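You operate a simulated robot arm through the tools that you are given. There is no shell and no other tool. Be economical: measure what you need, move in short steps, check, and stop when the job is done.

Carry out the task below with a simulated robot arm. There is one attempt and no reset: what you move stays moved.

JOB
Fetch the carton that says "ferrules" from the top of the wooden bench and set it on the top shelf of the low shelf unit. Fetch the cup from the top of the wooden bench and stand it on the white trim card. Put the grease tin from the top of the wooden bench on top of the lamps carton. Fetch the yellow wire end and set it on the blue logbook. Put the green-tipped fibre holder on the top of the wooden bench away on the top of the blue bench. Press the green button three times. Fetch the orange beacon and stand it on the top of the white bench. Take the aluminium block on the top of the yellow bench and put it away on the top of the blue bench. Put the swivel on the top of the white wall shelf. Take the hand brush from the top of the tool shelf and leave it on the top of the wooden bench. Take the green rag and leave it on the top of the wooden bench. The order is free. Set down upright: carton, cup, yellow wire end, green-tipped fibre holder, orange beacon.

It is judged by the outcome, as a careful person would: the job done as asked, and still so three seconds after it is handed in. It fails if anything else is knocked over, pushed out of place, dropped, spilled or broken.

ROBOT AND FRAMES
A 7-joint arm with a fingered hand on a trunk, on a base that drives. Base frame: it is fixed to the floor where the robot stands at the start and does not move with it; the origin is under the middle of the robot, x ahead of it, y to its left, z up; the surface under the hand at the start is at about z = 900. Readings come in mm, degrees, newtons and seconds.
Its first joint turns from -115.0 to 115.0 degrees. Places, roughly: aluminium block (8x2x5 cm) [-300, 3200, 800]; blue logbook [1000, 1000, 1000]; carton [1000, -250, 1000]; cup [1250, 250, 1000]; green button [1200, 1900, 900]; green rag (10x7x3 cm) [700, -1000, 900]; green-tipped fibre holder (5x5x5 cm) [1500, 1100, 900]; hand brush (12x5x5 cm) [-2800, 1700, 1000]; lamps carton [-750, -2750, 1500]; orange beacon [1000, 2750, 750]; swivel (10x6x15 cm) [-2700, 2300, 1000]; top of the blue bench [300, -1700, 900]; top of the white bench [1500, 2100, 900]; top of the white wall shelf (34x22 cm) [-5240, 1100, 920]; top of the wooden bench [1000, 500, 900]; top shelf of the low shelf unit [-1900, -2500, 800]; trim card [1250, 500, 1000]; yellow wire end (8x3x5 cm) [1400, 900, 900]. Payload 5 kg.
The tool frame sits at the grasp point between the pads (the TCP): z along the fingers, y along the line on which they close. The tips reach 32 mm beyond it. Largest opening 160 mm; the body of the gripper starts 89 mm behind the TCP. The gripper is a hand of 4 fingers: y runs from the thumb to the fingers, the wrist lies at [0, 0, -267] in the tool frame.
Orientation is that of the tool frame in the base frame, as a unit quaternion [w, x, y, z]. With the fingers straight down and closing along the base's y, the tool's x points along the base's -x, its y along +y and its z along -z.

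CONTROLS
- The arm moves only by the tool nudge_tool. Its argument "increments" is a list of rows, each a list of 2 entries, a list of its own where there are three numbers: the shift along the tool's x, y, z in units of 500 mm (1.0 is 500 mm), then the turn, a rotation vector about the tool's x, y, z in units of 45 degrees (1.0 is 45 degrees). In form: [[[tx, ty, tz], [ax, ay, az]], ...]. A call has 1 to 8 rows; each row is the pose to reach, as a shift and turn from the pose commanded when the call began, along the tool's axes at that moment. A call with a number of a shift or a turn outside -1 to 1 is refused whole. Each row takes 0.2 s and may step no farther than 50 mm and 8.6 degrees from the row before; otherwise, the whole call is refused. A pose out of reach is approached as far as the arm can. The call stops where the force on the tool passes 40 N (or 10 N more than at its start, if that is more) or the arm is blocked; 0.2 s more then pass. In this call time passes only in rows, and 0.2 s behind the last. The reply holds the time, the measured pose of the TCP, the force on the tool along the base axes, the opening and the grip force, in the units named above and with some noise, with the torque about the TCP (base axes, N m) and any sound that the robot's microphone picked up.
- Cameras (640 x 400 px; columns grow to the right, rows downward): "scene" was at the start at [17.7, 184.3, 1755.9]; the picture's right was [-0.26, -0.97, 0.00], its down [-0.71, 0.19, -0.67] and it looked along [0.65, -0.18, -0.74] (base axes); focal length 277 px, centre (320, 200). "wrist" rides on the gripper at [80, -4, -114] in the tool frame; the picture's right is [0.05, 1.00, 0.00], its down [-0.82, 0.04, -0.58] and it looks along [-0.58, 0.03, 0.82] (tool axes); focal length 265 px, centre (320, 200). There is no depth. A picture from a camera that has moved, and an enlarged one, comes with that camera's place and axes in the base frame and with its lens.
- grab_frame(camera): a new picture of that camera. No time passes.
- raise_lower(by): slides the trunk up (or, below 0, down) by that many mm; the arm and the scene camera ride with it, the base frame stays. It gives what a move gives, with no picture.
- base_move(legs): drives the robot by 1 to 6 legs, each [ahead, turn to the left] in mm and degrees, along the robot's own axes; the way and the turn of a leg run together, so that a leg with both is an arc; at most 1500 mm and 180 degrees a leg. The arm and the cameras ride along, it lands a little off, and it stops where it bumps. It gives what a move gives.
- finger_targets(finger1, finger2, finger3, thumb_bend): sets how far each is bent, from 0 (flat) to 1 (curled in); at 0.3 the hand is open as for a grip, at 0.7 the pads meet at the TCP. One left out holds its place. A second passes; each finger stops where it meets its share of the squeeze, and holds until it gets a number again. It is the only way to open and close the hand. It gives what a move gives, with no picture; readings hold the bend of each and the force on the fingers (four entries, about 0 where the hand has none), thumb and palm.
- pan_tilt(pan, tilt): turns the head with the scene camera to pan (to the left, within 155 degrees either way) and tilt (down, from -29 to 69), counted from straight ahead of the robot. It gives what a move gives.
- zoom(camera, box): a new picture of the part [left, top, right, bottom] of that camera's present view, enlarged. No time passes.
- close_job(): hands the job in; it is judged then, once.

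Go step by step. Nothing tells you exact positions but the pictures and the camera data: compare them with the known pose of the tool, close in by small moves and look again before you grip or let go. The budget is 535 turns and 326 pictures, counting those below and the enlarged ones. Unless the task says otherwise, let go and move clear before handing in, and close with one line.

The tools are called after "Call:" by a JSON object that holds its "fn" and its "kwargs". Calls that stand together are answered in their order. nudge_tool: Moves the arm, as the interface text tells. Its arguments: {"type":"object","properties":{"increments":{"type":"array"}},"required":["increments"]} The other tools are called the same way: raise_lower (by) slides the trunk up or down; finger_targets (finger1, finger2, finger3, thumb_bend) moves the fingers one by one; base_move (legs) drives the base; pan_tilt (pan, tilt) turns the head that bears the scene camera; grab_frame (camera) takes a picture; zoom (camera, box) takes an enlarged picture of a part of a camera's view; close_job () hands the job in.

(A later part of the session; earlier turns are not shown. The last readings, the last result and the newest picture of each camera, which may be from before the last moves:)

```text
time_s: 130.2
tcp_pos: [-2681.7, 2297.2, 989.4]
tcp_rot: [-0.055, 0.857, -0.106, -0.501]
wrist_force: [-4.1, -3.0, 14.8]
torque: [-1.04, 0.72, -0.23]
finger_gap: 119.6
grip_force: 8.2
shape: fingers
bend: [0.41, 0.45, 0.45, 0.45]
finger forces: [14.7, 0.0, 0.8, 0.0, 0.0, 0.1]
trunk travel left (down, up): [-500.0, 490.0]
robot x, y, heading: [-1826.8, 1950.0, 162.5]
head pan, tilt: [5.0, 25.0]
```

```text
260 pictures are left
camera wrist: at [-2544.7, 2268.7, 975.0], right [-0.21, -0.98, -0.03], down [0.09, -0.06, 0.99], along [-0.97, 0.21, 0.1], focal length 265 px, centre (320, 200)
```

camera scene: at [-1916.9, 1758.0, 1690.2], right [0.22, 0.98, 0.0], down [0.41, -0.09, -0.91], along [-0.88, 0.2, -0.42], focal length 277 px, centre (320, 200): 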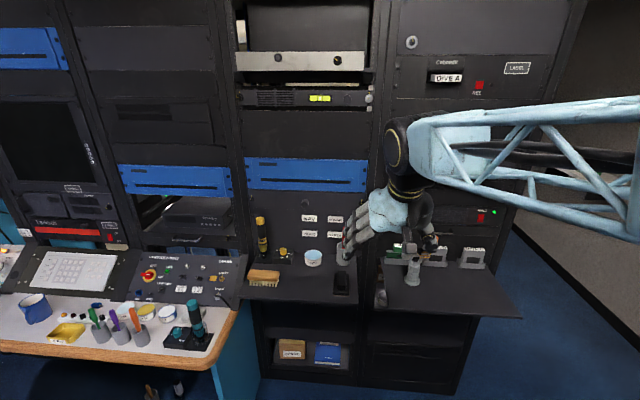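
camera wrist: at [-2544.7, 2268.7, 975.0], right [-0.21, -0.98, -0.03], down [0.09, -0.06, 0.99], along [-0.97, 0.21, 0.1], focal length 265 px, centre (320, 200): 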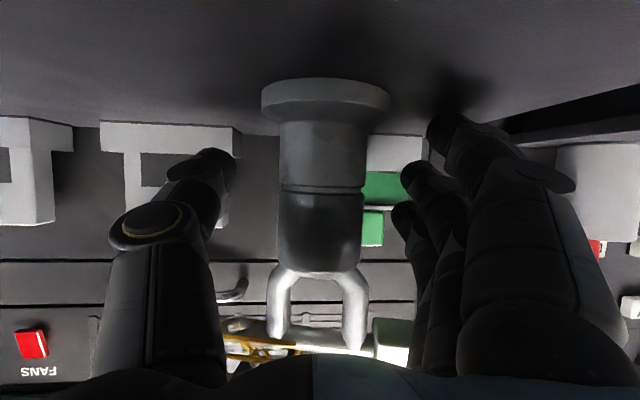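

Call:
{"fn": "finger_targets", "kwargs": {"finger1": 0.3}}

Call:
{"fn": "nudge_tool", "kwargs": {"increments": [[[-0.02, 0, -0.011], [0, 0, 0]]]}}

Call:
{"fn": "finger_targets", "kwargs": {"finger1": 0.6, "finger2": 0.65, "finger3": 0.65, "thumb_bend": 0.65}}

Call:
{"fn": "grab_frame", "kwargs": {"camera": "wrist"}}

```text
time_s: 131.2
tcp_pos: [-2679.4, 2297.5, 986.2]
tcp_rot: [-0.055, 0.857, -0.105, -0.501]
wrist_force: [0.4, -0.1, -0.1]
torque: [0.01, -0.01, -0.05]
finger_gap: 141.0
grip_force: 0.2
shape: fingers
bend: [0.3, 0.45, 0.45, 0.45]
finger forces: [0.0, 0.0, 0.2, 0.1, 0.0, 0.0]
trunk travel left (down, up): [-500.0, 490.0]
robot x, y, heading: [-1825.8, 1945.7, 162.4]
head pan, tilt: [5.0, 25.0]
```

```text
time_s: 131.7
tcp_pos: [-2680.7, 2297.8, 998.6]
tcp_rot: [-0.055, 0.857, -0.105, -0.502]
wrist_force: [0.2, -1.3, -1.0]
torque: [0.09, 0.04, -0.04]
finger_gap: 141.0
grip_force: 0.5
shape: fingers
bend: [0.3, 0.45, 0.45, 0.45]
finger forces: [0.0, 0.0, 1.0, 0.0, 0.0, 0.1]
trunk travel left (down, up): [-500.0, 490.0]
robot x, y, heading: [-1823.3, 1950.5, 162.3]
head pan, tilt: [5.0, 25.0]
```

```text
time_s: 132.7
tcp_pos: [-2680.9, 2297.4, 998.5]
tcp_rot: [-0.055, 0.857, -0.106, -0.501]
wrist_force: [0.1, -0.8, 0.2]
torque: [0.06, 0.03, -0.01]
finger_gap: 49.2
grip_force: 2.2
shape: fingers
bend: [0.58, 0.65, 0.65, 0.65]
finger forces: [1.3, 0.0, 1.8, 0.0, 1.7, 0.0]
trunk travel left (down, up): [-500.0, 490.0]
robot x, y, heading: [-1823.6, 1951.6, 162.4]
head pan, tilt: [5.0, 25.0]
```

```text
259 pictures are left
camera wrist: at [-2544.6, 2269.3, 984.8], right [-0.21, -0.98, -0.03], down [0.09, -0.05, 0.99], along [-0.97, 0.21, 0.1], focal length 265 px, centre (320, 200)
```

wrist: 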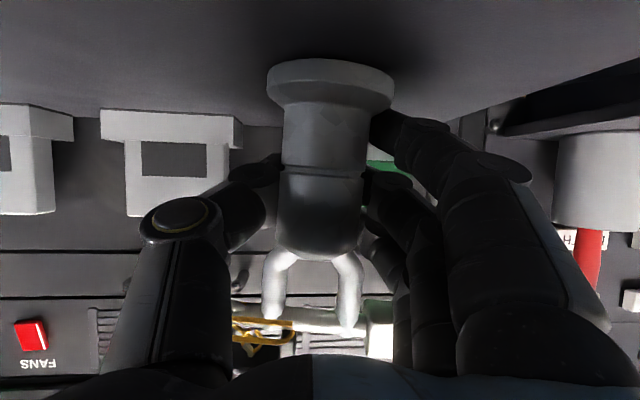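

Call:
{"fn": "finger_targets", "kwargs": {"finger1": 0.8, "finger2": 0.85, "finger3": 0.85, "thumb_bend": 0.85}}

Call:
{"fn": "nudge_tool", "kwargs": {"increments": [[[-0.035, 0, -0.02], [0, 0, 0]]]}}

Call:
{"fn": "grab_frame", "kwargs": {"camera": "wrist"}}

```text
time_s: 133.7
tcp_pos: [-2680.9, 2298.2, 998.7]
tcp_rot: [-0.055, 0.857, -0.105, -0.502]
wrist_force: [0.5, 0.7, -2.3]
torque: [0.06, 0.18, 0.0]
finger_gap: 18.1
grip_force: 3.7
shape: fingers
bend: [0.8, 0.83, 0.85, 0.81]
finger forces: [1.9, 0.1, 1.6, 0.0, 2.9, 0.1]
trunk travel left (down, up): [-500.0, 490.0]
robot x, y, heading: [-1823.0, 1950.3, 162.6]
head pan, tilt: [5.0, 25.0]
```

```text
time_s: 134.1
tcp_pos: [-2678.9, 2297.6, 1019.1]
tcp_rot: [-0.055, 0.858, -0.106, -0.5]
wrist_force: [-0.4, 0.8, -5.6]
torque: [0.07, 0.28, 0.03]
finger_gap: 18.3
grip_force: 4.1
shape: fingers
bend: [0.8, 0.83, 0.85, 0.81]
finger forces: [1.6, 0.1, 2.1, 0.0, 3.5, 0.0]
trunk travel left (down, up): [-500.0, 490.0]
robot x, y, heading: [-1825.7, 1947.6, 162.1]
head pan, tilt: [5.0, 25.0]
```

```text
258 pictures are left
camera wrist: at [-2543.0, 2269.5, 1005.2], right [-0.21, -0.98, -0.03], down [0.09, -0.05, 0.99], along [-0.97, 0.21, 0.1], focal length 265 px, centre (320, 200)
```

wrist: 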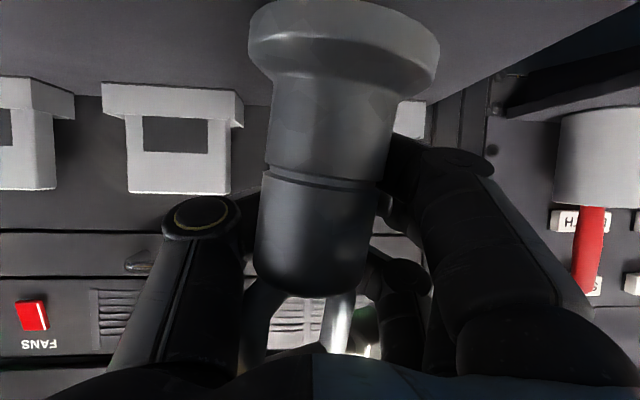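

Call:
{"fn": "finger_targets", "kwargs": {"finger1": 1.0, "finger2": 1.0, "finger3": 1.0, "thumb_bend": 1.0}}

Call:
{"fn": "grab_frame", "kwargs": {"camera": "wrist"}}

Call:
{"fn": "grab_frame", "kwargs": {"camera": "scene"}}

```text
time_s: 135.1
tcp_pos: [-2680.0, 2298.6, 1018.6]
tcp_rot: [-0.055, 0.858, -0.106, -0.5]
wrist_force: [0.0, 0.3, -5.4]
torque: [0.08, 0.28, 0.0]
finger_gap: 46.9
grip_force: 6.3
shape: fingers
bend: [0.99, 0.94, 1.0, 1.0]
finger forces: [6.4, 0.0, 3.7, 0.1, 2.6, 0.1]
trunk travel left (down, up): [-500.0, 490.0]
robot x, y, heading: [-1824.0, 1950.2, 162.3]
head pan, tilt: [5.0, 25.0]
```

```text
257 pictures are left
camera wrist: at [-2543.6, 2269.4, 1005.2], right [-0.21, -0.98, -0.03], down [0.09, -0.05, 0.99], along [-0.97, 0.21, 0.1], focal length 265 px, centre (320, 200)
```

wrist: 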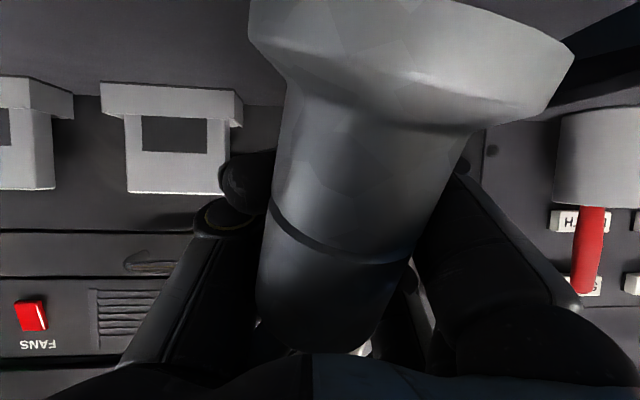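

```text
256 pictures are left
camera scene: at [-1917.5, 1758.8, 1690.3], right [0.22, 0.98, 0.0], down [0.41, -0.09, -0.91], along [-0.88, 0.2, -0.42], focal length 277 px, centre (320, 200)
```

scene: 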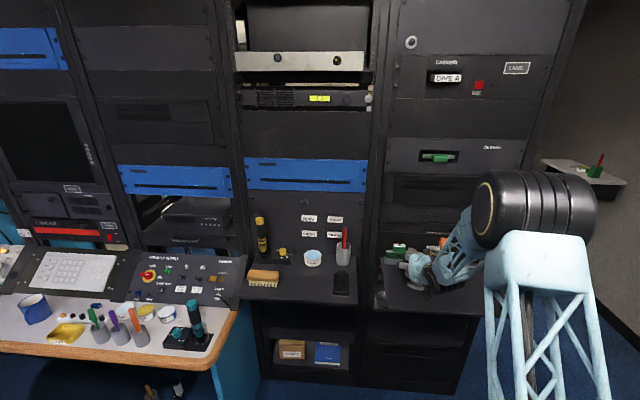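

The fingers went behind the stem and pulled it into the palm; I'll reverse gently: uncurl back, lower it to the ledge, then regrip with proper depth.

Call:
{"fn": "finger_targets", "kwargs": {"finger1": 0.8, "finger2": 0.83, "finger3": 0.85, "thumb_bend": 0.81}}

Call:
{"fn": "grab_frame", "kwargs": {"camera": "wrist"}}

```text
time_s: 136.1
tcp_pos: [-2679.2, 2297.7, 1019.0]
tcp_rot: [-0.055, 0.857, -0.105, -0.501]
wrist_force: [0.6, 0.3, -5.2]
torque: [0.03, 0.29, 0.0]
finger_gap: 22.6
grip_force: 3.5
shape: fingers
bend: [0.8, 0.57, 0.85, 0.84]
finger forces: [1.9, 0.0, 3.3, 0.0, 1.4, 0.0]
trunk travel left (down, up): [-500.0, 490.0]
robot x, y, heading: [-1824.3, 1947.0, 162.5]
head pan, tilt: [5.0, 25.0]
```

```text
255 pictures are left
camera wrist: at [-2543.6, 2269.4, 1005.1], right [-0.21, -0.98, -0.03], down [0.09, -0.05, 0.99], along [-0.97, 0.21, 0.1], focal length 265 px, centre (320, 200)
```

wrist: 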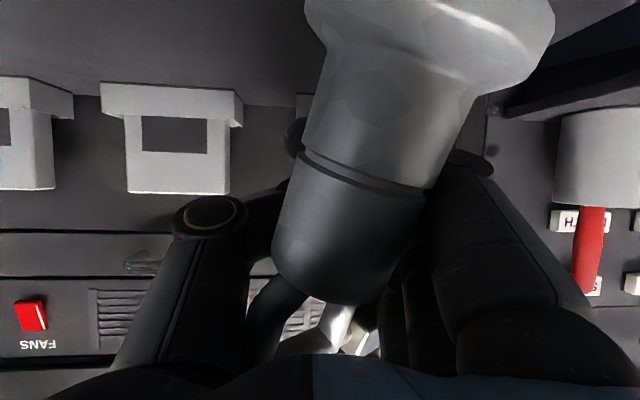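

Swivel is fully lifted and caged in the fingers. I'll curl again to secure it, lift well clear, and look.

Call:
{"fn": "finger_targets", "kwargs": {"finger1": 1.0, "finger2": 1.0, "finger3": 1.0, "thumb_bend": 1.0}}

Call:
{"fn": "nudge_tool", "kwargs": {"increments": [[[-0.085, 0, -0.05], [0, 0, 0]], [[-0.12, 0, -0.14], [0, 0, 0]], [[-0.12, 0, -0.24], [0, 0, 0]], [[-0.12, 0, -0.34], [0, 0, 0]]]}}

Call:
{"fn": "grab_frame", "kwargs": {"camera": "wrist"}}

Call:
{"fn": "zoom", "kwargs": {"camera": "scene", "box": [360, 180, 560, 320]}}

```text
time_s: 137.1
tcp_pos: [-2679.3, 2298.6, 1017.7]
tcp_rot: [-0.056, 0.857, -0.106, -0.501]
wrist_force: [-0.5, -0.4, -5.4]
torque: [0.1, 0.33, 0.02]
finger_gap: 42.7
grip_force: 24.4
shape: fingers
bend: [0.98, 0.93, 0.99, 1.0]
finger forces: [16.9, 0.1, 10.5, 0.1, 15.2, 5.9]
trunk travel left (down, up): [-500.0, 490.0]
robot x, y, heading: [-1823.6, 1950.4, 162.5]
head pan, tilt: [5.0, 25.0]
```

```text
time_s: 138.1
tcp_pos: [-2565.3, 2272.9, 1156.0]
tcp_rot: [-0.055, 0.857, -0.105, -0.501]
wrist_force: [1.3, 0.6, -5.7]
torque: [0.1, 0.36, -0.04]
finger_gap: 42.9
grip_force: 23.0
shape: fingers
bend: [0.99, 0.93, 0.99, 1.0]
finger forces: [16.4, 0.0, 10.6, 0.0, 14.8, 5.4]
trunk travel left (down, up): [-500.0, 490.0]
robot x, y, heading: [-1823.5, 1952.8, 162.6]
head pan, tilt: [5.0, 25.0]
```

```text
254 pictures are left
camera wrist: at [-2429.3, 2244.2, 1141.4], right [-0.21, -0.98, -0.03], down [0.09, -0.05, 0.99], along [-0.97, 0.21, 0.1], focal length 265 px, centre (320, 200)
```

wrist: 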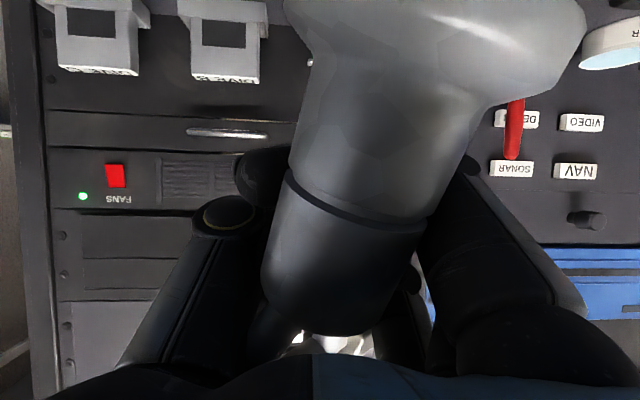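

```text
2.86 times, centred on (460, 250) of scene
camera zoom: at [-1916.3, 1758.3, 1690.4], right [0.22, 0.98, 0.0], down [0.41, -0.09, -0.91], along [-0.89, 0.2, -0.42], focal length 791 px, centre (-80, 57)
```

zoom: 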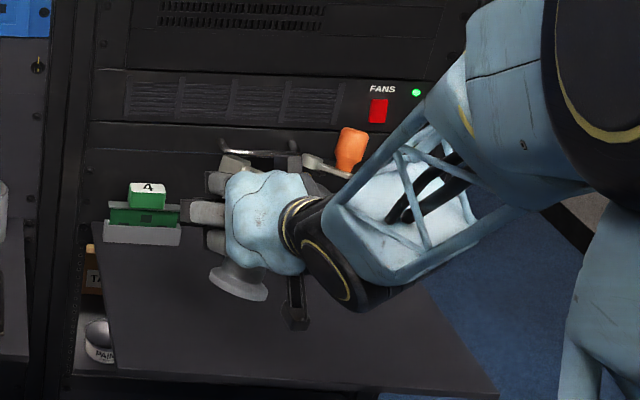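

Secure now (palm contact too). Next I'll look for the route behind the racks toward the white wall shelf.

Call:
{"fn": "raise_lower", "kwargs": {"by": 150}}

Call:
{"fn": "base_move", "kwargs": {"legs": [[-250, 0]]}}

Call:
{"fn": "pan_tilt", "kwargs": {"pan": -35, "tilt": 25}}

Call:
{"fn": "grab_frame", "kwargs": {"camera": "scene"}}

```text
time_s: 139.8
tcp_pos: [-2566.0, 2272.1, 1303.8]
tcp_rot: [-0.055, 0.858, -0.106, -0.5]
wrist_force: [0.7, 0.0, -5.0]
torque: [0.08, 0.34, 0.01]
finger_gap: 42.9
grip_force: 23.7
shape: fingers
bend: [0.99, 0.93, 0.99, 1.0]
finger forces: [16.4, 0.1, 10.6, 0.0, 14.8, 5.4]
trunk travel left (down, up): [-650.0, 340.0]
robot x, y, heading: [-1821.1, 1947.6, 162.6]
head pan, tilt: [5.0, 25.0]
```

```text
time_s: 141.6
tcp_pos: [-2323.6, 2195.0, 1305.3]
tcp_rot: [-0.054, 0.857, -0.105, -0.501]
wrist_force: [0.3, 0.1, -5.2]
torque: [0.08, 0.29, 0.04]
finger_gap: 43.2
grip_force: 23.4
shape: fingers
bend: [0.99, 0.93, 0.99, 1.0]
finger forces: [16.3, 0.0, 10.7, 0.0, 14.7, 5.3]
trunk travel left (down, up): [-650.0, 340.0]
robot x, y, heading: [-1581.7, 1870.5, 162.1]
head pan, tilt: [5.0, 25.0]
```

```text
time_s: 142.7
tcp_pos: [-2322.3, 2195.3, 1303.6]
tcp_rot: [-0.055, 0.857, -0.105, -0.501]
wrist_force: [0.4, -0.6, -5.9]
torque: [0.08, 0.34, 0.02]
finger_gap: 42.7
grip_force: 23.6
shape: fingers
bend: [0.99, 0.93, 0.99, 1.0]
finger forces: [16.2, 0.0, 10.7, 0.0, 14.6, 5.3]
trunk travel left (down, up): [-650.0, 340.0]
robot x, y, heading: [-1578.2, 1872.3, 162.7]
head pan, tilt: [-35.0, 25.0]
```

```text
252 pictures are left
camera scene: at [-1640.1, 1734.9, 1840.3], right [0.79, 0.61, 0.0], down [0.26, -0.34, -0.91], along [-0.55, 0.72, -0.42], focal length 277 px, centre (320, 200)
```

scene: 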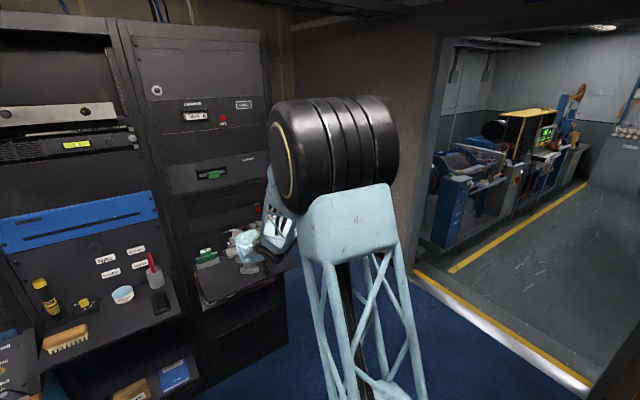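

The gap between rack end and the right wall is ~1.5 m. Driving there.

Call:
{"fn": "base_move", "kwargs": {"legs": [[0, -56.5], [1350, 0], [0, 56.5]]}}

Call:
{"fn": "pan_tilt", "kwargs": {"pan": 15, "tilt": 20}}

Call:
{"fn": "grab_frame", "kwargs": {"camera": "scene"}}

```text
time_s: 154.8
tcp_pos: [-2684.1, 3504.7, 1304.6]
tcp_rot: [-0.057, 0.857, -0.109, -0.5]
wrist_force: [-0.4, -0.4, -5.6]
torque: [0.1, 0.32, -0.04]
finger_gap: 43.4
grip_force: 19.8
shape: fingers
bend: [0.99, 0.93, 0.99, 1.0]
finger forces: [13.8, 0.1, 9.1, 0.0, 12.3, 3.2]
trunk travel left (down, up): [-650.0, 340.0]
robot x, y, heading: [-1942.0, 3174.0, 162.1]
head pan, tilt: [-35.0, 25.0]
```

```text
time_s: 155.9
tcp_pos: [-2682.6, 3505.2, 1304.4]
tcp_rot: [-0.057, 0.857, -0.108, -0.5]
wrist_force: [-0.1, 0.2, -6.1]
torque: [0.14, 0.32, 0.0]
finger_gap: 43.3
grip_force: 19.2
shape: fingers
bend: [0.99, 0.93, 0.99, 1.0]
finger forces: [13.9, 0.0, 8.9, 0.1, 12.4, 3.2]
trunk travel left (down, up): [-650.0, 340.0]
robot x, y, heading: [-1944.3, 3175.1, 161.9]
head pan, tilt: [15.0, 20.0]
```

```text
251 pictures are left
camera scene: at [-2041.0, 2969.6, 1848.4], right [0.05, 1.0, 0.0], down [0.34, -0.02, -0.94], along [-0.94, 0.05, -0.34], focal length 277 px, centre (320, 200)
```

scene: 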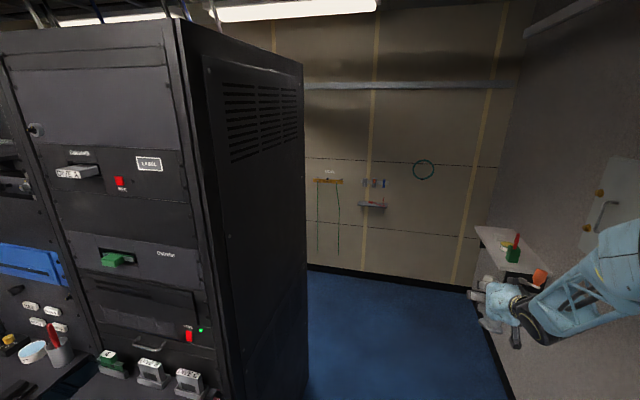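

Call:
{"fn": "nudge_tool", "kwargs": {"increments": [[[0.049, 0.007, -0.086], [0, 0.155, 0]], [[0.098, 0.014, -0.172], [0, 0.31, 0]], [[0.147, 0.021, -0.258], [0, 0.465, 0]], [[0.196, 0.028, -0.344], [0, 0.62, 0]], [[0.245, 0.035, -0.43], [0, 0.778, 0]]]}}

Call:
{"fn": "grab_frame", "kwargs": {"camera": "wrist"}}

Call:
{"fn": "zoom", "kwargs": {"camera": "scene", "box": [300, 140, 460, 300]}}

```text
time_s: 157.3
tcp_pos: [-2473.8, 3402.9, 1316.7]
tcp_rot: [0.061, 0.937, -0.22, -0.265]
wrist_force: [-1.0, 0.1, -5.8]
torque: [0.04, 0.27, 0.01]
finger_gap: 44.0
grip_force: 19.8
shape: fingers
bend: [0.99, 0.93, 1.0, 1.0]
finger forces: [14.9, 0.1, 9.7, 0.0, 12.0, 2.8]
trunk travel left (down, up): [-650.0, 340.0]
robot x, y, heading: [-1945.7, 3175.7, 162.0]
head pan, tilt: [15.0, 20.0]
stopped in row 5: the arm was blocked; the commanded pose is now the measured one
```

```text
250 pictures are left
camera wrist: at [-2350.7, 3370.7, 1376.0], right [-0.34, -0.92, 0.21], down [-0.34, 0.32, 0.88], along [-0.88, 0.23, -0.42], focal length 265 px, centre (320, 200)
```

wrist: 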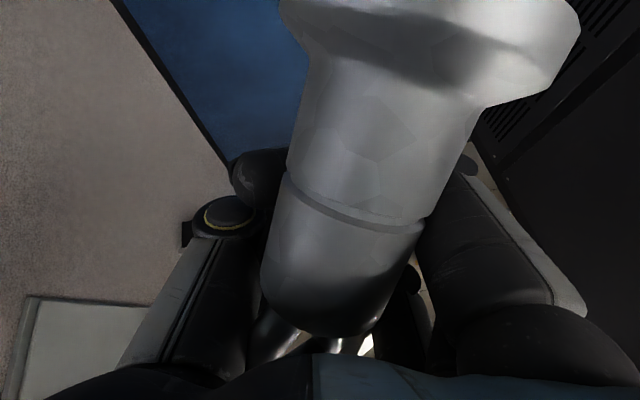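

```text
2.50 times, centred on (380, 220) of scene
camera zoom: at [-2041.3, 2970.1, 1848.4], right [0.05, 1.0, 0.0], down [0.34, -0.02, -0.94], along [-0.94, 0.05, -0.34], focal length 692 px, centre (170, 150)
```

zoom: 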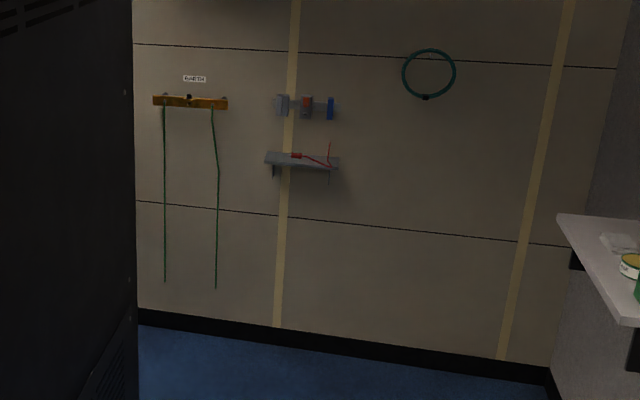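

Call:
{"fn": "base_move", "kwargs": {"legs": [[1500, 0], [200, 0], [628, 90]]}}

Call:
{"fn": "pan_tilt", "kwargs": {"pan": -20, "tilt": 25}}

Call:
{"fn": "grab_frame", "kwargs": {"camera": "scene"}}

```text
time_s: 169.8
tcp_pos: [-4297.9, 2874.0, 1316.9]
tcp_rot: [0.23, 0.82, 0.504, -0.145]
wrist_force: [0.0, -0.1, -5.0]
torque: [-0.3, 0.08, -0.02]
finger_gap: 44.3
grip_force: 16.8
shape: fingers
bend: [0.99, 0.93, 1.0, 1.0]
finger forces: [12.8, 0.1, 7.8, 0.0, 10.4, 2.0]
trunk travel left (down, up): [-650.0, 340.0]
robot x, y, heading: [-4067.2, 3404.9, -108.6]
head pan, tilt: [15.0, 20.0]
cut short: leg 3
```

```text
time_s: 170.8
tcp_pos: [-4298.2, 2874.0, 1317.8]
tcp_rot: [0.23, 0.819, 0.505, -0.145]
wrist_force: [0.2, 1.8, -4.5]
torque: [-0.28, 0.07, -0.03]
finger_gap: 44.4
grip_force: 17.1
shape: fingers
bend: [0.99, 0.93, 1.0, 1.0]
finger forces: [12.9, 0.0, 7.9, 0.0, 10.5, 2.2]
trunk travel left (down, up): [-650.0, 340.0]
robot x, y, heading: [-4069.2, 3406.7, -108.8]
head pan, tilt: [-20.0, 25.0]
```

```text
248 pictures are left
camera scene: at [-3912.3, 3324.5, 1840.3], right [-0.78, 0.62, 0.0], down [0.26, 0.33, -0.91], along [-0.56, -0.71, -0.42], focal length 277 px, centre (320, 200)
```

scene: 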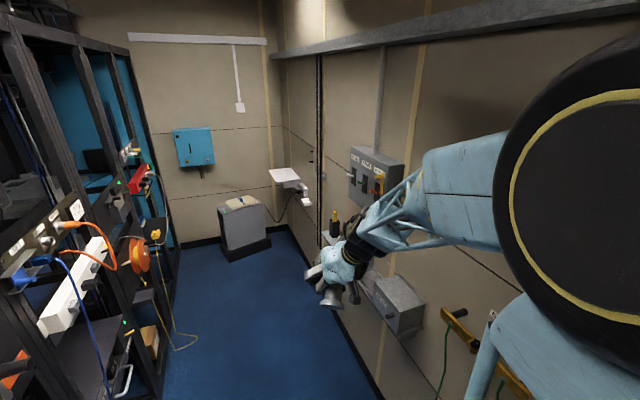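

White wall shelf is visible ahead-right (~(-5207,1144)). The last leg was cut short near its end; I'll check what's near on the right before moving on.

Call:
{"fn": "pan_tilt", "kwargs": {"pan": -75, "tilt": 50}}

Call:
{"fn": "grab_frame", "kwargs": {"camera": "scene"}}

Call:
{"fn": "pan_tilt", "kwargs": {"pan": 60, "tilt": 55}}

Call:
{"fn": "grab_frame", "kwargs": {"camera": "scene"}}

```text
time_s: 172.1
tcp_pos: [-4298.3, 2876.1, 1317.2]
tcp_rot: [0.231, 0.819, 0.505, -0.145]
wrist_force: [0.2, -1.1, -5.3]
torque: [-0.27, 0.1, 0.0]
finger_gap: 44.4
grip_force: 16.6
shape: fingers
bend: [0.99, 0.93, 1.0, 1.0]
finger forces: [12.8, 0.1, 7.9, 0.0, 10.6, 2.3]
trunk travel left (down, up): [-650.0, 340.0]
robot x, y, heading: [-4068.0, 3405.9, -108.9]
head pan, tilt: [-75.0, 50.0]
```

```text
247 pictures are left
camera scene: at [-3931.8, 3401.3, 1802.9], right [0.06, 1.0, 0.0], down [0.76, -0.05, -0.64], along [-0.64, 0.04, -0.77], focal length 277 px, centre (320, 200)
```

scene: 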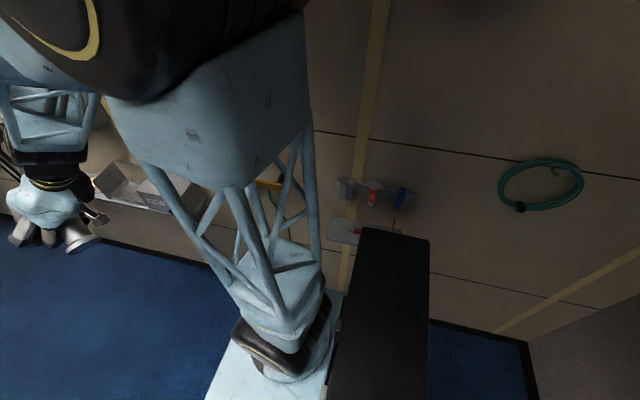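

```text
time_s: 174.3
tcp_pos: [-4297.6, 2874.7, 1317.1]
tcp_rot: [0.231, 0.819, 0.504, -0.146]
wrist_force: [0.2, 0.1, -6.1]
torque: [-0.31, 0.06, 0.02]
finger_gap: 44.5
grip_force: 16.8
shape: fingers
bend: [0.99, 0.93, 1.0, 1.0]
finger forces: [12.8, 0.0, 8.0, 0.0, 10.5, 2.2]
trunk travel left (down, up): [-650.0, 340.0]
robot x, y, heading: [-4066.5, 3398.5, -108.8]
head pan, tilt: [60.0, 55.0]
```

```text
246 pictures are left
camera scene: at [-3807.3, 3342.4, 1796.3], right [-0.75, -0.66, 0.0], down [-0.54, 0.61, -0.57], along [0.38, -0.43, -0.82], focal length 277 px, centre (320, 200)
```

scene: 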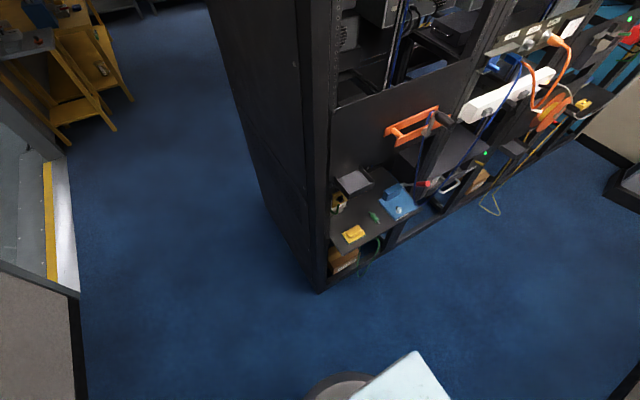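

Call:
{"fn": "base_move", "kwargs": {"legs": [[300, 4], [400, 4], [300, -6]]}}

Call:
{"fn": "pan_tilt", "kwargs": {"pan": -25, "tilt": 30}}

Call:
{"fn": "grab_frame", "kwargs": {"camera": "scene"}}

```text
time_s: 180.0
tcp_pos: [-4509.7, 1902.9, 1317.4]
tcp_rot: [0.233, 0.807, 0.524, -0.14]
wrist_force: [-0.3, -1.3, -5.4]
torque: [-0.25, 0.08, -0.01]
finger_gap: 44.1
grip_force: 16.4
shape: fingers
bend: [0.99, 0.93, 1.0, 1.0]
finger forces: [12.7, 0.0, 7.9, 0.0, 10.3, 2.1]
trunk travel left (down, up): [-650.0, 340.0]
robot x, y, heading: [-4306.5, 2447.7, -105.8]
head pan, tilt: [60.0, 55.0]
```

```text
time_s: 181.6
tcp_pos: [-4508.5, 1903.5, 1317.8]
tcp_rot: [0.234, 0.807, 0.524, -0.14]
wrist_force: [-0.3, 0.7, -4.8]
torque: [-0.28, 0.08, 0.0]
finger_gap: 44.3
grip_force: 16.5
shape: fingers
bend: [0.99, 0.93, 1.0, 1.0]
finger forces: [12.7, 0.0, 7.9, 0.1, 10.3, 2.1]
trunk travel left (down, up): [-650.0, 340.0]
robot x, y, heading: [-4306.5, 2442.8, -105.8]
head pan, tilt: [-25.0, 30.0]
```

```text
245 pictures are left
camera scene: at [-4151.6, 2378.4, 1832.3], right [-0.76, 0.65, 0.0], down [0.33, 0.38, -0.87], along [-0.57, -0.66, -0.5], focal length 277 px, centre (320, 200)
```

scene: 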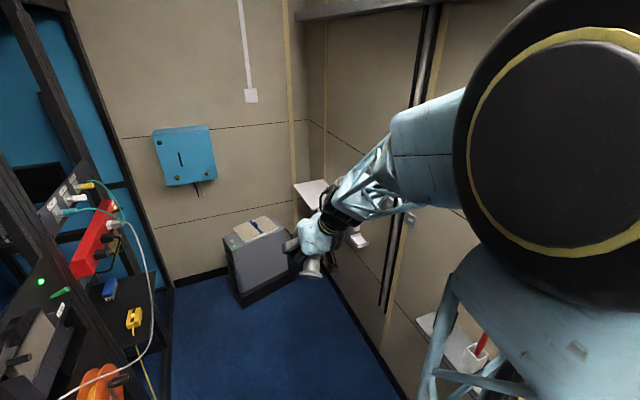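

Call:
{"fn": "base_move", "kwargs": {"legs": [[700, -1]]}}

Call:
{"fn": "grab_frame", "kwargs": {"camera": "scene"}}

```text
time_s: 185.4
tcp_pos: [-4715.3, 1245.9, 1317.6]
tcp_rot: [0.231, 0.812, 0.516, -0.141]
wrist_force: [0.2, -0.5, -5.5]
torque: [-0.26, 0.05, 0.0]
finger_gap: 44.0
grip_force: 15.9
shape: fingers
bend: [0.99, 0.93, 1.0, 1.0]
finger forces: [12.6, 0.0, 7.9, 0.0, 10.2, 2.1]
trunk travel left (down, up): [-650.0, 340.0]
robot x, y, heading: [-4500.3, 1778.1, -106.9]
head pan, tilt: [-25.0, 30.0]
```

```text
244 pictures are left
camera scene: at [-4347.6, 1712.9, 1832.3], right [-0.74, 0.67, 0.0], down [0.33, 0.37, -0.87], along [-0.58, -0.64, -0.5], focal length 277 px, centre (320, 200)
```

scene: 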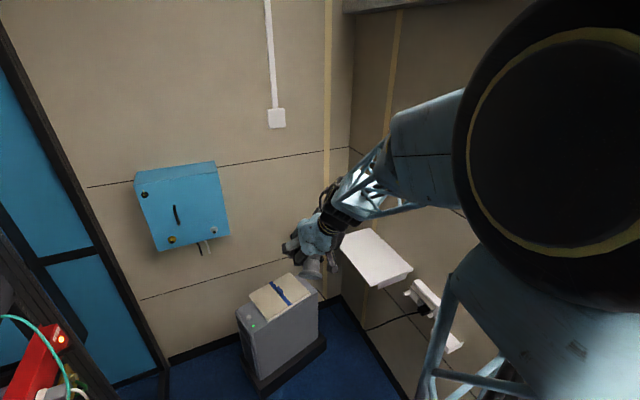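

Call:
{"fn": "base_move", "kwargs": {"legs": [[150, 0], [0, -22]]}}

Call:
{"fn": "pan_tilt", "kwargs": {"pan": -5, "tilt": 45}}

Call:
{"fn": "grab_frame", "kwargs": {"camera": "scene"}}

Call:
{"fn": "grab_frame", "kwargs": {"camera": "wrist"}}

```text
time_s: 188.0
tcp_pos: [-4945.0, 1227.2, 1317.9]
tcp_rot: [0.201, 0.896, 0.35, -0.184]
wrist_force: [-0.6, 0.9, -6.5]
torque: [-0.23, 0.13, 0.06]
finger_gap: 44.4
grip_force: 16.0
shape: fingers
bend: [0.99, 0.93, 1.0, 1.0]
finger forces: [12.2, 0.0, 7.7, 0.0, 10.0, 2.0]
trunk travel left (down, up): [-650.0, 340.0]
robot x, y, heading: [-4540.1, 1642.5, -129.0]
head pan, tilt: [-25.0, 30.0]
```

```text
time_s: 188.8
tcp_pos: [-4945.4, 1227.3, 1317.7]
tcp_rot: [0.201, 0.896, 0.35, -0.184]
wrist_force: [1.2, -0.2, -6.1]
torque: [-0.24, 0.13, 0.0]
finger_gap: 44.5
grip_force: 16.1
shape: fingers
bend: [0.99, 0.93, 1.0, 1.0]
finger forces: [12.2, 0.0, 7.8, 0.1, 9.9, 2.0]
trunk travel left (down, up): [-650.0, 340.0]
robot x, y, heading: [-4544.0, 1642.7, -129.1]
head pan, tilt: [-5.0, 45.0]
```

```text
243 pictures are left
camera scene: at [-4403.2, 1502.1, 1809.8], right [-0.72, 0.7, 0.0], down [0.49, 0.51, -0.71], along [-0.49, -0.51, -0.71], focal length 277 px, centre (320, 200)
```

scene: 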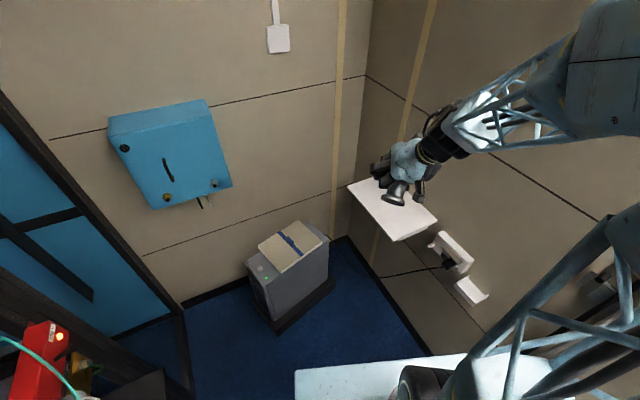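

```text
242 pictures are left
camera wrist: at [-4869.9, 1329.5, 1376.2], right [0.74, -0.64, 0.21], down [-0.42, -0.2, 0.89], along [-0.53, -0.74, -0.42], focal length 265 px, centre (320, 200)
```

wrist: 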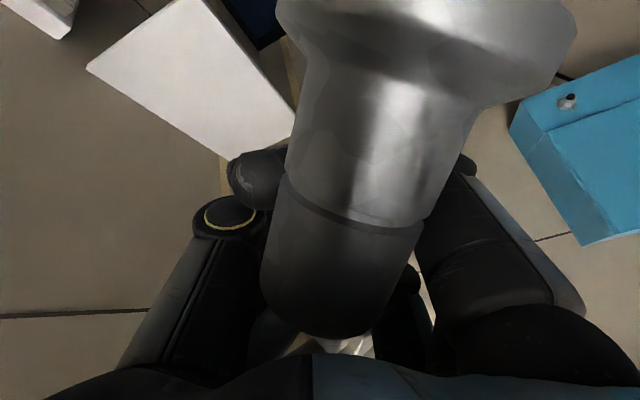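

The swivel's base points along tool +x, so to stand it up I need the hand horizontal. Trying to pitch the hand up while moving toward the shelf.

Call:
{"fn": "nudge_tool", "kwargs": {"increments": [[[0, 0, 0], [0, -0.17, 0]], [[-0.03, 0, 0.03], [0, -0.34, 0]], [[-0.06, 0, 0.06], [0, -0.51, 0]], [[-0.1, 0, 0.09], [0, -0.68, 0]], [[-0.14, 0, 0.1], [0, -0.85, 0]], [[-0.18, 0, 0.1], [0, -1.0, 0]]]}}

Call:
{"fn": "grab_frame", "kwargs": {"camera": "wrist"}}

Call:
{"fn": "grab_frame", "kwargs": {"camera": "scene"}}

```text
time_s: 190.4
tcp_pos: [-4989.6, 1134.0, 1312.5]
tcp_rot: [0.327, 0.736, 0.317, -0.501]
wrist_force: [-0.1, 0.3, -5.1]
torque: [-0.21, 0.21, -0.02]
finger_gap: 45.0
grip_force: 16.3
shape: fingers
bend: [0.99, 0.93, 1.0, 1.0]
finger forces: [11.1, 0.1, 9.7, 0.0, 8.9, 2.4]
out of reach, approached as far as the arm can: row 3
trunk travel left (down, up): [-650.0, 340.0]
robot x, y, heading: [-4546.1, 1643.2, -129.2]
head pan, tilt: [-5.0, 45.0]
stopped in row 6: the arm was blocked; the commanded pose is now the measured one
```

```text
241 pictures are left
camera wrist: at [-4909.7, 1238.7, 1269.4], right [0.81, -0.58, 0.12], down [0.1, 0.32, 0.94], along [-0.58, -0.75, 0.32], focal length 265 px, centre (320, 200)
```

wrist: 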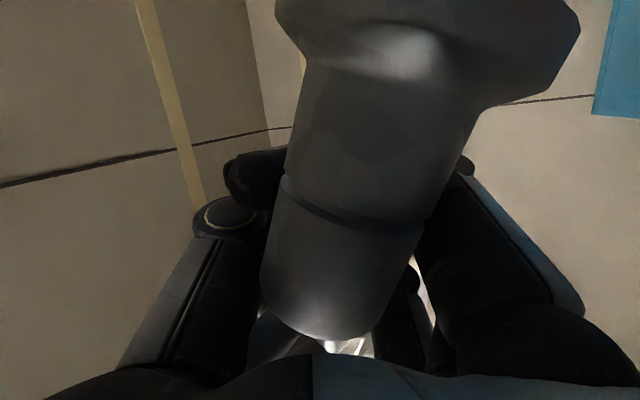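

```text
240 pictures are left
camera scene: at [-4403.0, 1502.3, 1809.8], right [-0.72, 0.7, 0.0], down [0.49, 0.51, -0.71], along [-0.49, -0.51, -0.71], focal length 277 px, centre (320, 200)
```

scene: 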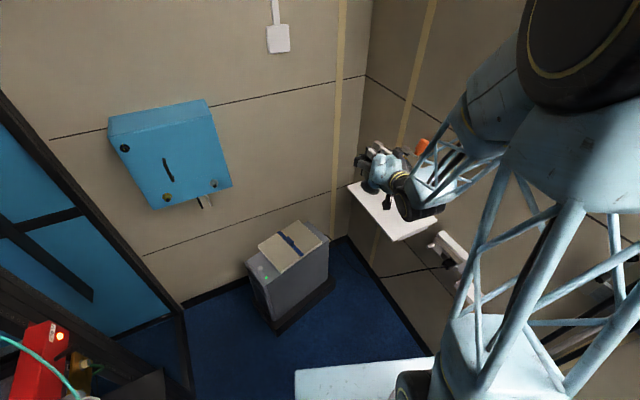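

Call:
{"fn": "nudge_tool", "kwargs": {"increments": [[[0.027, -0.053, 0.07], [0, -0.05, -0.03]], [[0.055, -0.105, 0.139], [0, -0.1, -0.06]], [[0.082, -0.158, 0.208], [0, -0.15, -0.09]], [[0.11, -0.211, 0.278], [0, -0.2, -0.12]], [[0.137, -0.264, 0.347], [0, -0.25, -0.15]], [[0.165, -0.316, 0.417], [0, -0.3, -0.18]], [[0.192, -0.369, 0.486], [0, -0.35, -0.21]]]}}

Call:
{"fn": "grab_frame", "kwargs": {"camera": "wrist"}}

Call:
{"fn": "grab_frame", "kwargs": {"camera": "scene"}}

```text
time_s: 192.0
tcp_pos: [-5241.1, 1060.5, 1123.1]
tcp_rot: [0.325, 0.632, 0.328, -0.622]
wrist_force: [-0.6, 0.2, -5.5]
torque: [-0.27, 0.19, 0.0]
finger_gap: 45.4
grip_force: 15.2
shape: fingers
bend: [0.99, 0.93, 1.0, 1.0]
finger forces: [10.4, 0.0, 9.8, 0.1, 8.1, 2.0]
trunk travel left (down, up): [-650.0, 340.0]
robot x, y, heading: [-4540.9, 1641.9, -129.3]
head pan, tilt: [-5.0, 45.0]
```

```text
239 pictures are left
camera wrist: at [-5177.9, 1156.7, 1044.5], right [0.82, -0.57, -0.05], down [0.36, 0.44, 0.82], along [-0.45, -0.69, 0.57], focal length 265 px, centre (320, 200)
```

wrist: 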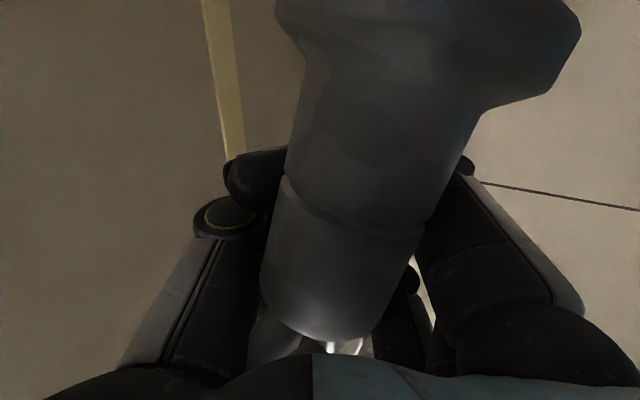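

```text
238 pictures are left
camera scene: at [-4404.9, 1501.2, 1809.8], right [-0.72, 0.7, 0.0], down [0.49, 0.51, -0.71], along [-0.49, -0.51, -0.71], focal length 277 px, centre (320, 200)
```

scene: 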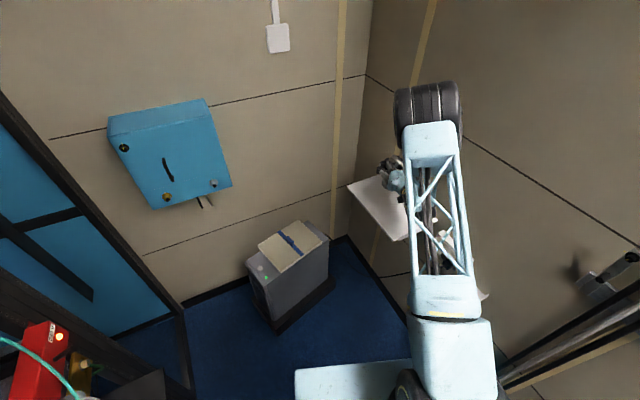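

Hand is now exactly horizontal. I'll correct the residual ~11° swivel lean and descend gently until contact.

Call:
{"fn": "nudge_tool", "kwargs": {"increments": [[[0.02, 0, 0], [0, 0.054, -0.11]], [[0.04, 0, 0], [0, 0.108, -0.217]]]}}

Call:
{"fn": "nudge_tool", "kwargs": {"increments": [[[0.02, 0.004, 0], [0, 0, 0]], [[0.04, 0.008, 0], [0, 0, 0]], [[0.05, 0.01, 0], [0, 0, 0]]]}}

Call:
{"fn": "grab_frame", "kwargs": {"camera": "wrist"}}

```text
time_s: 192.6
tcp_pos: [-5238.4, 1062.2, 1103.2]
tcp_rot: [0.257, 0.628, 0.395, -0.62]
wrist_force: [0.1, 0.2, -5.8]
torque: [-0.27, 0.18, -0.02]
finger_gap: 45.4
grip_force: 14.9
shape: fingers
bend: [0.99, 0.93, 1.0, 1.0]
finger forces: [10.7, 0.0, 9.7, 0.0, 7.7, 2.2]
trunk travel left (down, up): [-650.0, 340.0]
robot x, y, heading: [-4543.7, 1643.1, -129.0]
head pan, tilt: [-5.0, 45.0]
```

```text
time_s: 193.4
tcp_pos: [-5236.8, 1062.0, 1077.3]
tcp_rot: [0.259, 0.627, 0.395, -0.62]
wrist_force: [0.1, -0.1, -5.6]
torque: [-0.28, 0.18, 0.03]
finger_gap: 45.4
grip_force: 14.5
shape: fingers
bend: [0.99, 0.93, 1.0, 1.0]
finger forces: [10.6, 0.0, 9.6, 0.0, 7.7, 2.1]
trunk travel left (down, up): [-650.0, 340.0]
robot x, y, heading: [-4545.1, 1641.4, -129.3]
head pan, tilt: [-5.0, 45.0]
```

```text
237 pictures are left
camera wrist: at [-5180.4, 1171.0, 1011.2], right [0.81, -0.55, -0.22], down [0.43, 0.3, 0.85], along [-0.4, -0.78, 0.48], focal length 265 px, centre (320, 200)
```

wrist: 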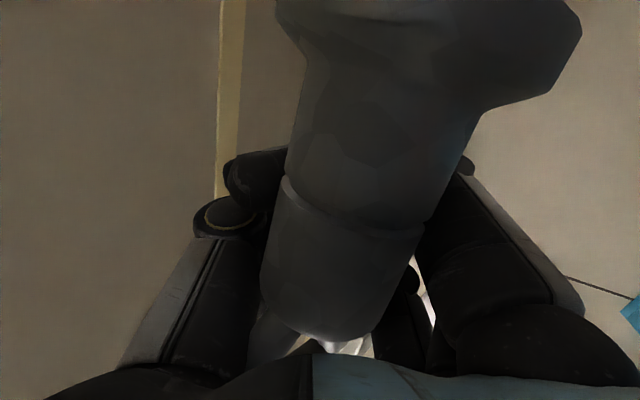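

Call:
{"fn": "nudge_tool", "kwargs": {"increments": [[[0.012, 0.002, 0.001], [0, 0, 0]], [[0.024, 0.004, 0.002], [0, 0, 0]], [[0.035, 0.006, 0.003], [0, 0, 0]]]}}

Call:
{"fn": "nudge_tool", "kwargs": {"increments": [[[0.01, 0.0017, 0.001], [0, 0, 0]], [[0.02, 0.0033, 0.002], [0, 0, 0]]]}}

Call:
{"fn": "grab_frame", "kwargs": {"camera": "wrist"}}

```text
time_s: 194.2
tcp_pos: [-5235.9, 1063.0, 1060.0]
tcp_rot: [0.257, 0.628, 0.394, -0.62]
wrist_force: [0.1, -0.4, -6.3]
torque: [-0.27, 0.19, 0.01]
finger_gap: 45.6
grip_force: 14.9
shape: fingers
bend: [0.99, 0.93, 1.0, 1.0]
finger forces: [10.5, 0.0, 9.6, 0.0, 7.7, 2.2]
trunk travel left (down, up): [-650.0, 340.0]
robot x, y, heading: [-4543.6, 1639.3, -129.2]
head pan, tilt: [-5.0, 45.0]
```

```text
time_s: 194.8
tcp_pos: [-5236.0, 1061.1, 1051.2]
tcp_rot: [0.257, 0.628, 0.394, -0.62]
wrist_force: [-0.2, 0.0, -6.2]
torque: [-0.3, 0.16, 0.0]
finger_gap: 45.4
grip_force: 15.2
shape: fingers
bend: [0.99, 0.93, 1.0, 1.0]
finger forces: [10.5, 0.1, 9.4, 0.1, 7.8, 2.0]
trunk travel left (down, up): [-650.0, 340.0]
robot x, y, heading: [-4545.9, 1640.5, -129.2]
head pan, tilt: [-5.0, 45.0]
```

```text
236 pictures are left
camera wrist: at [-5180.8, 1170.7, 984.2], right [0.81, -0.55, -0.22], down [0.43, 0.3, 0.85], along [-0.4, -0.78, 0.48], focal length 265 px, centre (320, 200)
```

wrist: 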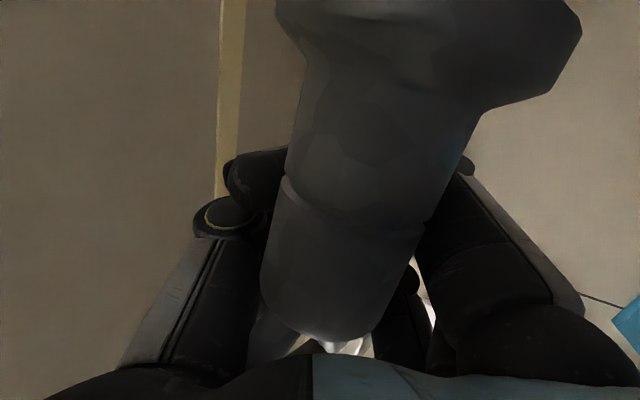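

Call:
{"fn": "pan_tilt", "kwargs": {"pan": -10, "tilt": 40}}

Call:
{"fn": "zoom", "kwargs": {"camera": "scene", "box": [240, 100, 440, 240]}}

```text
time_s: 195.4
tcp_pos: [-5237.6, 1062.6, 1050.7]
tcp_rot: [0.258, 0.627, 0.394, -0.62]
wrist_force: [0.0, 0.5, -6.3]
torque: [-0.24, 0.14, 0.03]
finger_gap: 45.3
grip_force: 14.3
shape: fingers
bend: [0.99, 0.93, 1.0, 1.0]
finger forces: [10.5, 0.0, 9.5, 0.0, 7.7, 2.1]
trunk travel left (down, up): [-650.0, 340.0]
robot x, y, heading: [-4543.9, 1641.1, -129.4]
head pan, tilt: [-10.0, 40.0]
```

```text
2.86 times, centred on (340, 170) of scene
camera zoom: at [-4411.2, 1504.5, 1817.0], right [-0.65, 0.76, 0.0], down [0.49, 0.42, -0.77], along [-0.58, -0.5, -0.64], focal length 791 px, centre (263, 286)
```

zoom: 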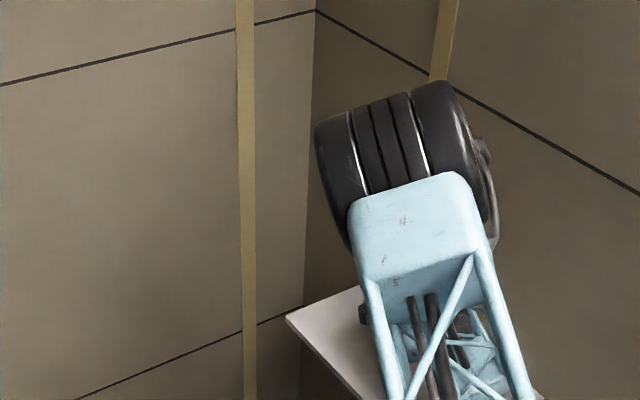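

Call:
{"fn": "nudge_tool", "kwargs": {"increments": [[[0.008, 0.0013, 0.001], [0, 0, 0]], [[0.016, 0.0027, 0.0016], [0, 0, 0]], [[0.024, 0.004, 0.0024], [0, 0, 0]]]}}

Call:
{"fn": "nudge_tool", "kwargs": {"increments": [[[0.008, 0.0013, 0.001], [0, 0, 0]], [[0.016, 0.0027, 0.0016], [0, 0, 0]]]}}

Call:
{"fn": "nudge_tool", "kwargs": {"increments": [[[0.008, 0.0013, 0.001], [0, 0, 0]], [[0.016, 0.0027, 0.0016], [0, 0, 0]]]}}

```text
time_s: 196.2
tcp_pos: [-5236.3, 1061.6, 1039.3]
tcp_rot: [0.258, 0.628, 0.394, -0.62]
wrist_force: [0.6, -0.7, -6.0]
torque: [-0.27, 0.18, 0.0]
finger_gap: 45.5
grip_force: 15.0
shape: fingers
bend: [0.99, 0.93, 1.0, 1.0]
finger forces: [10.5, 0.1, 9.5, 0.0, 7.7, 2.1]
trunk travel left (down, up): [-650.0, 340.0]
robot x, y, heading: [-4541.3, 1642.9, -129.2]
head pan, tilt: [-10.0, 40.0]
```

```text
time_s: 196.8
tcp_pos: [-5235.4, 1060.8, 1029.2]
tcp_rot: [0.258, 0.628, 0.394, -0.62]
wrist_force: [0.4, -0.3, -5.8]
torque: [-0.29, 0.19, -0.01]
finger_gap: 45.4
grip_force: 15.0
shape: fingers
bend: [0.99, 0.93, 1.0, 1.0]
finger forces: [10.5, 0.0, 9.5, 0.0, 7.7, 2.1]
trunk travel left (down, up): [-650.0, 340.0]
robot x, y, heading: [-4544.3, 1639.1, -129.3]
head pan, tilt: [-10.0, 40.0]
```

```text
time_s: 197.4
tcp_pos: [-5236.4, 1062.1, 1022.5]
tcp_rot: [0.256, 0.628, 0.394, -0.621]
wrist_force: [0.3, -0.3, -5.8]
torque: [-0.23, 0.16, 0.02]
finger_gap: 45.4
grip_force: 15.2
shape: fingers
bend: [0.99, 0.93, 1.0, 1.0]
finger forces: [10.6, 0.0, 9.6, 0.0, 7.7, 2.1]
trunk travel left (down, up): [-650.0, 340.0]
robot x, y, heading: [-4542.7, 1638.8, -129.0]
head pan, tilt: [-10.0, 40.0]
```

Call:
{"fn": "nudge_tool", "kwargs": {"increments": [[[0.008, 0.0013, 0.001], [0, 0, 0]], [[0.016, 0.0027, 0.0016], [0, 0, 0]]]}}

Call:
{"fn": "nudge_tool", "kwargs": {"increments": [[[0.008, 0.0013, 0.001], [0, 0, 0]], [[0.016, 0.0027, 0.0016], [0, 0, 0]]]}}

```text
time_s: 198.1
tcp_pos: [-5236.7, 1061.4, 1013.6]
tcp_rot: [0.258, 0.627, 0.394, -0.62]
wrist_force: [0.2, -0.3, -5.7]
torque: [-0.28, 0.17, -0.04]
finger_gap: 45.2
grip_force: 14.3
shape: fingers
bend: [0.99, 0.93, 1.0, 1.0]
finger forces: [10.5, 0.0, 9.5, 0.0, 7.1, 2.1]
trunk travel left (down, up): [-650.0, 340.0]
robot x, y, heading: [-4544.8, 1641.5, -129.2]
head pan, tilt: [-10.0, 40.0]
```

```text
time_s: 198.7
tcp_pos: [-5234.6, 1063.4, 1007.5]
tcp_rot: [0.258, 0.627, 0.395, -0.62]
wrist_force: [2.6, 0.2, 5.2]
torque: [1.04, -0.69, -0.32]
finger_gap: 45.5
grip_force: 14.2
shape: fingers
bend: [0.99, 0.93, 1.0, 1.0]
finger forces: [10.3, 0.0, 9.6, 0.0, 6.9, 2.1]
trunk travel left (down, up): [-650.0, 340.0]
robot x, y, heading: [-4543.4, 1639.7, -129.1]
head pan, tilt: [-10.0, 40.0]
```

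Contact is by the hand's rear, not the base; I'll pitch fingers down ~4° and ease lower so the swivel's base meets the shelf.

Call:
{"fn": "nudge_tool", "kwargs": {"increments": [[[0, 0, 0], [0, 0.09, 0]], [[0.008, 0.0013, 0.001], [0, 0.09, 0]], [[0.012, 0.002, 0.001], [0, 0.09, 0]]]}}

```text
time_s: 199.4
tcp_pos: [-5236.6, 1062.0, 1000.2]
tcp_rot: [0.244, 0.649, 0.403, -0.597]
wrist_force: [-0.3, 0.5, -5.4]
torque: [-0.27, 0.19, 0.0]
finger_gap: 45.3
grip_force: 15.3
shape: fingers
bend: [0.99, 0.93, 1.0, 1.0]
finger forces: [10.4, 0.0, 9.4, 0.0, 7.5, 2.1]
trunk travel left (down, up): [-650.0, 340.0]
robot x, y, heading: [-4543.7, 1640.7, -129.0]
head pan, tilt: [-10.0, 40.0]
```

Call:
{"fn": "nudge_tool", "kwargs": {"increments": [[[0.006, 0.001, 0.001], [0, 0, 0]], [[0.012, 0.002, 0.002], [0, 0, 0]]]}}

Call:
{"fn": "nudge_tool", "kwargs": {"increments": [[[0.006, 0.001, 0.001], [0, 0, 0]]]}}

```text
time_s: 200.1
tcp_pos: [-5233.7, 1063.1, 998.0]
tcp_rot: [0.244, 0.647, 0.402, -0.601]
wrist_force: [-1.3, 0.4, 29.5]
torque: [4.18, -2.16, 0.05]
finger_gap: 45.5
grip_force: 15.2
shape: fingers
bend: [0.99, 0.93, 1.0, 1.0]
finger forces: [10.4, 0.0, 9.4, 0.0, 7.6, 2.2]
trunk travel left (down, up): [-650.0, 340.0]
robot x, y, heading: [-4542.0, 1640.8, -129.3]
head pan, tilt: [-10.0, 40.0]
```

```text
time_s: 200.4
tcp_pos: [-5233.3, 1063.4, 998.6]
tcp_rot: [0.244, 0.646, 0.403, -0.601]
wrist_force: [8.8, 4.5, 22.4]
torque: [3.64, -2.37, -0.91]
finger_gap: 45.4
grip_force: 15.1
shape: fingers
bend: [0.99, 0.93, 1.0, 1.0]
finger forces: [10.5, 0.0, 9.6, 0.1, 7.7, 2.1]
trunk travel left (down, up): [-650.0, 340.0]
robot x, y, heading: [-4544.6, 1641.9, -129.1]
head pan, tilt: [-10.0, 40.0]
stopped in row 1: the force on the tool passed its limit at 43 N (the readings are from after the stop); the commanded pose is now the measured one
```

Call:
{"fn": "nudge_tool", "kwargs": {"increments": [[[-0.008, 0, 0], [0, 0.06, 0]], [[0.006, 0.001, 0.001], [0, 0.13, 0]], [[0.012, 0.002, 0.002], [0, 0.13, 0]]]}}

Call:
{"fn": "grab_frame", "kwargs": {"camera": "wrist"}}

```text
time_s: 201.2
tcp_pos: [-5237.7, 1061.7, 990.2]
tcp_rot: [0.222, 0.677, 0.415, -0.566]
wrist_force: [1.5, 0.3, -0.1]
torque: [-0.08, -0.02, -0.01]
finger_gap: 45.5
grip_force: 12.3
shape: fingers
bend: [0.99, 0.93, 1.0, 1.0]
finger forces: [9.5, 0.0, 7.1, 0.0, 5.7, 2.1]
trunk travel left (down, up): [-650.0, 340.0]
robot x, y, heading: [-4546.0, 1641.3, -128.9]
head pan, tilt: [-10.0, 40.0]
```

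```text
234 pictures are left
camera wrist: at [-5173.1, 1176.5, 944.0], right [0.81, -0.54, -0.22], down [0.36, 0.17, 0.92], along [-0.46, -0.82, 0.33], focal length 265 px, centre (320, 200)
```

wrist: 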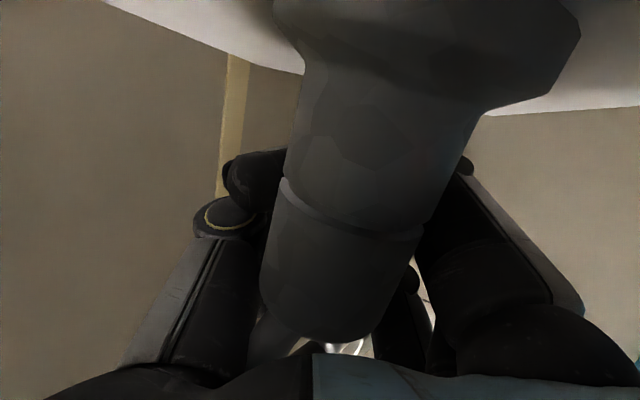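

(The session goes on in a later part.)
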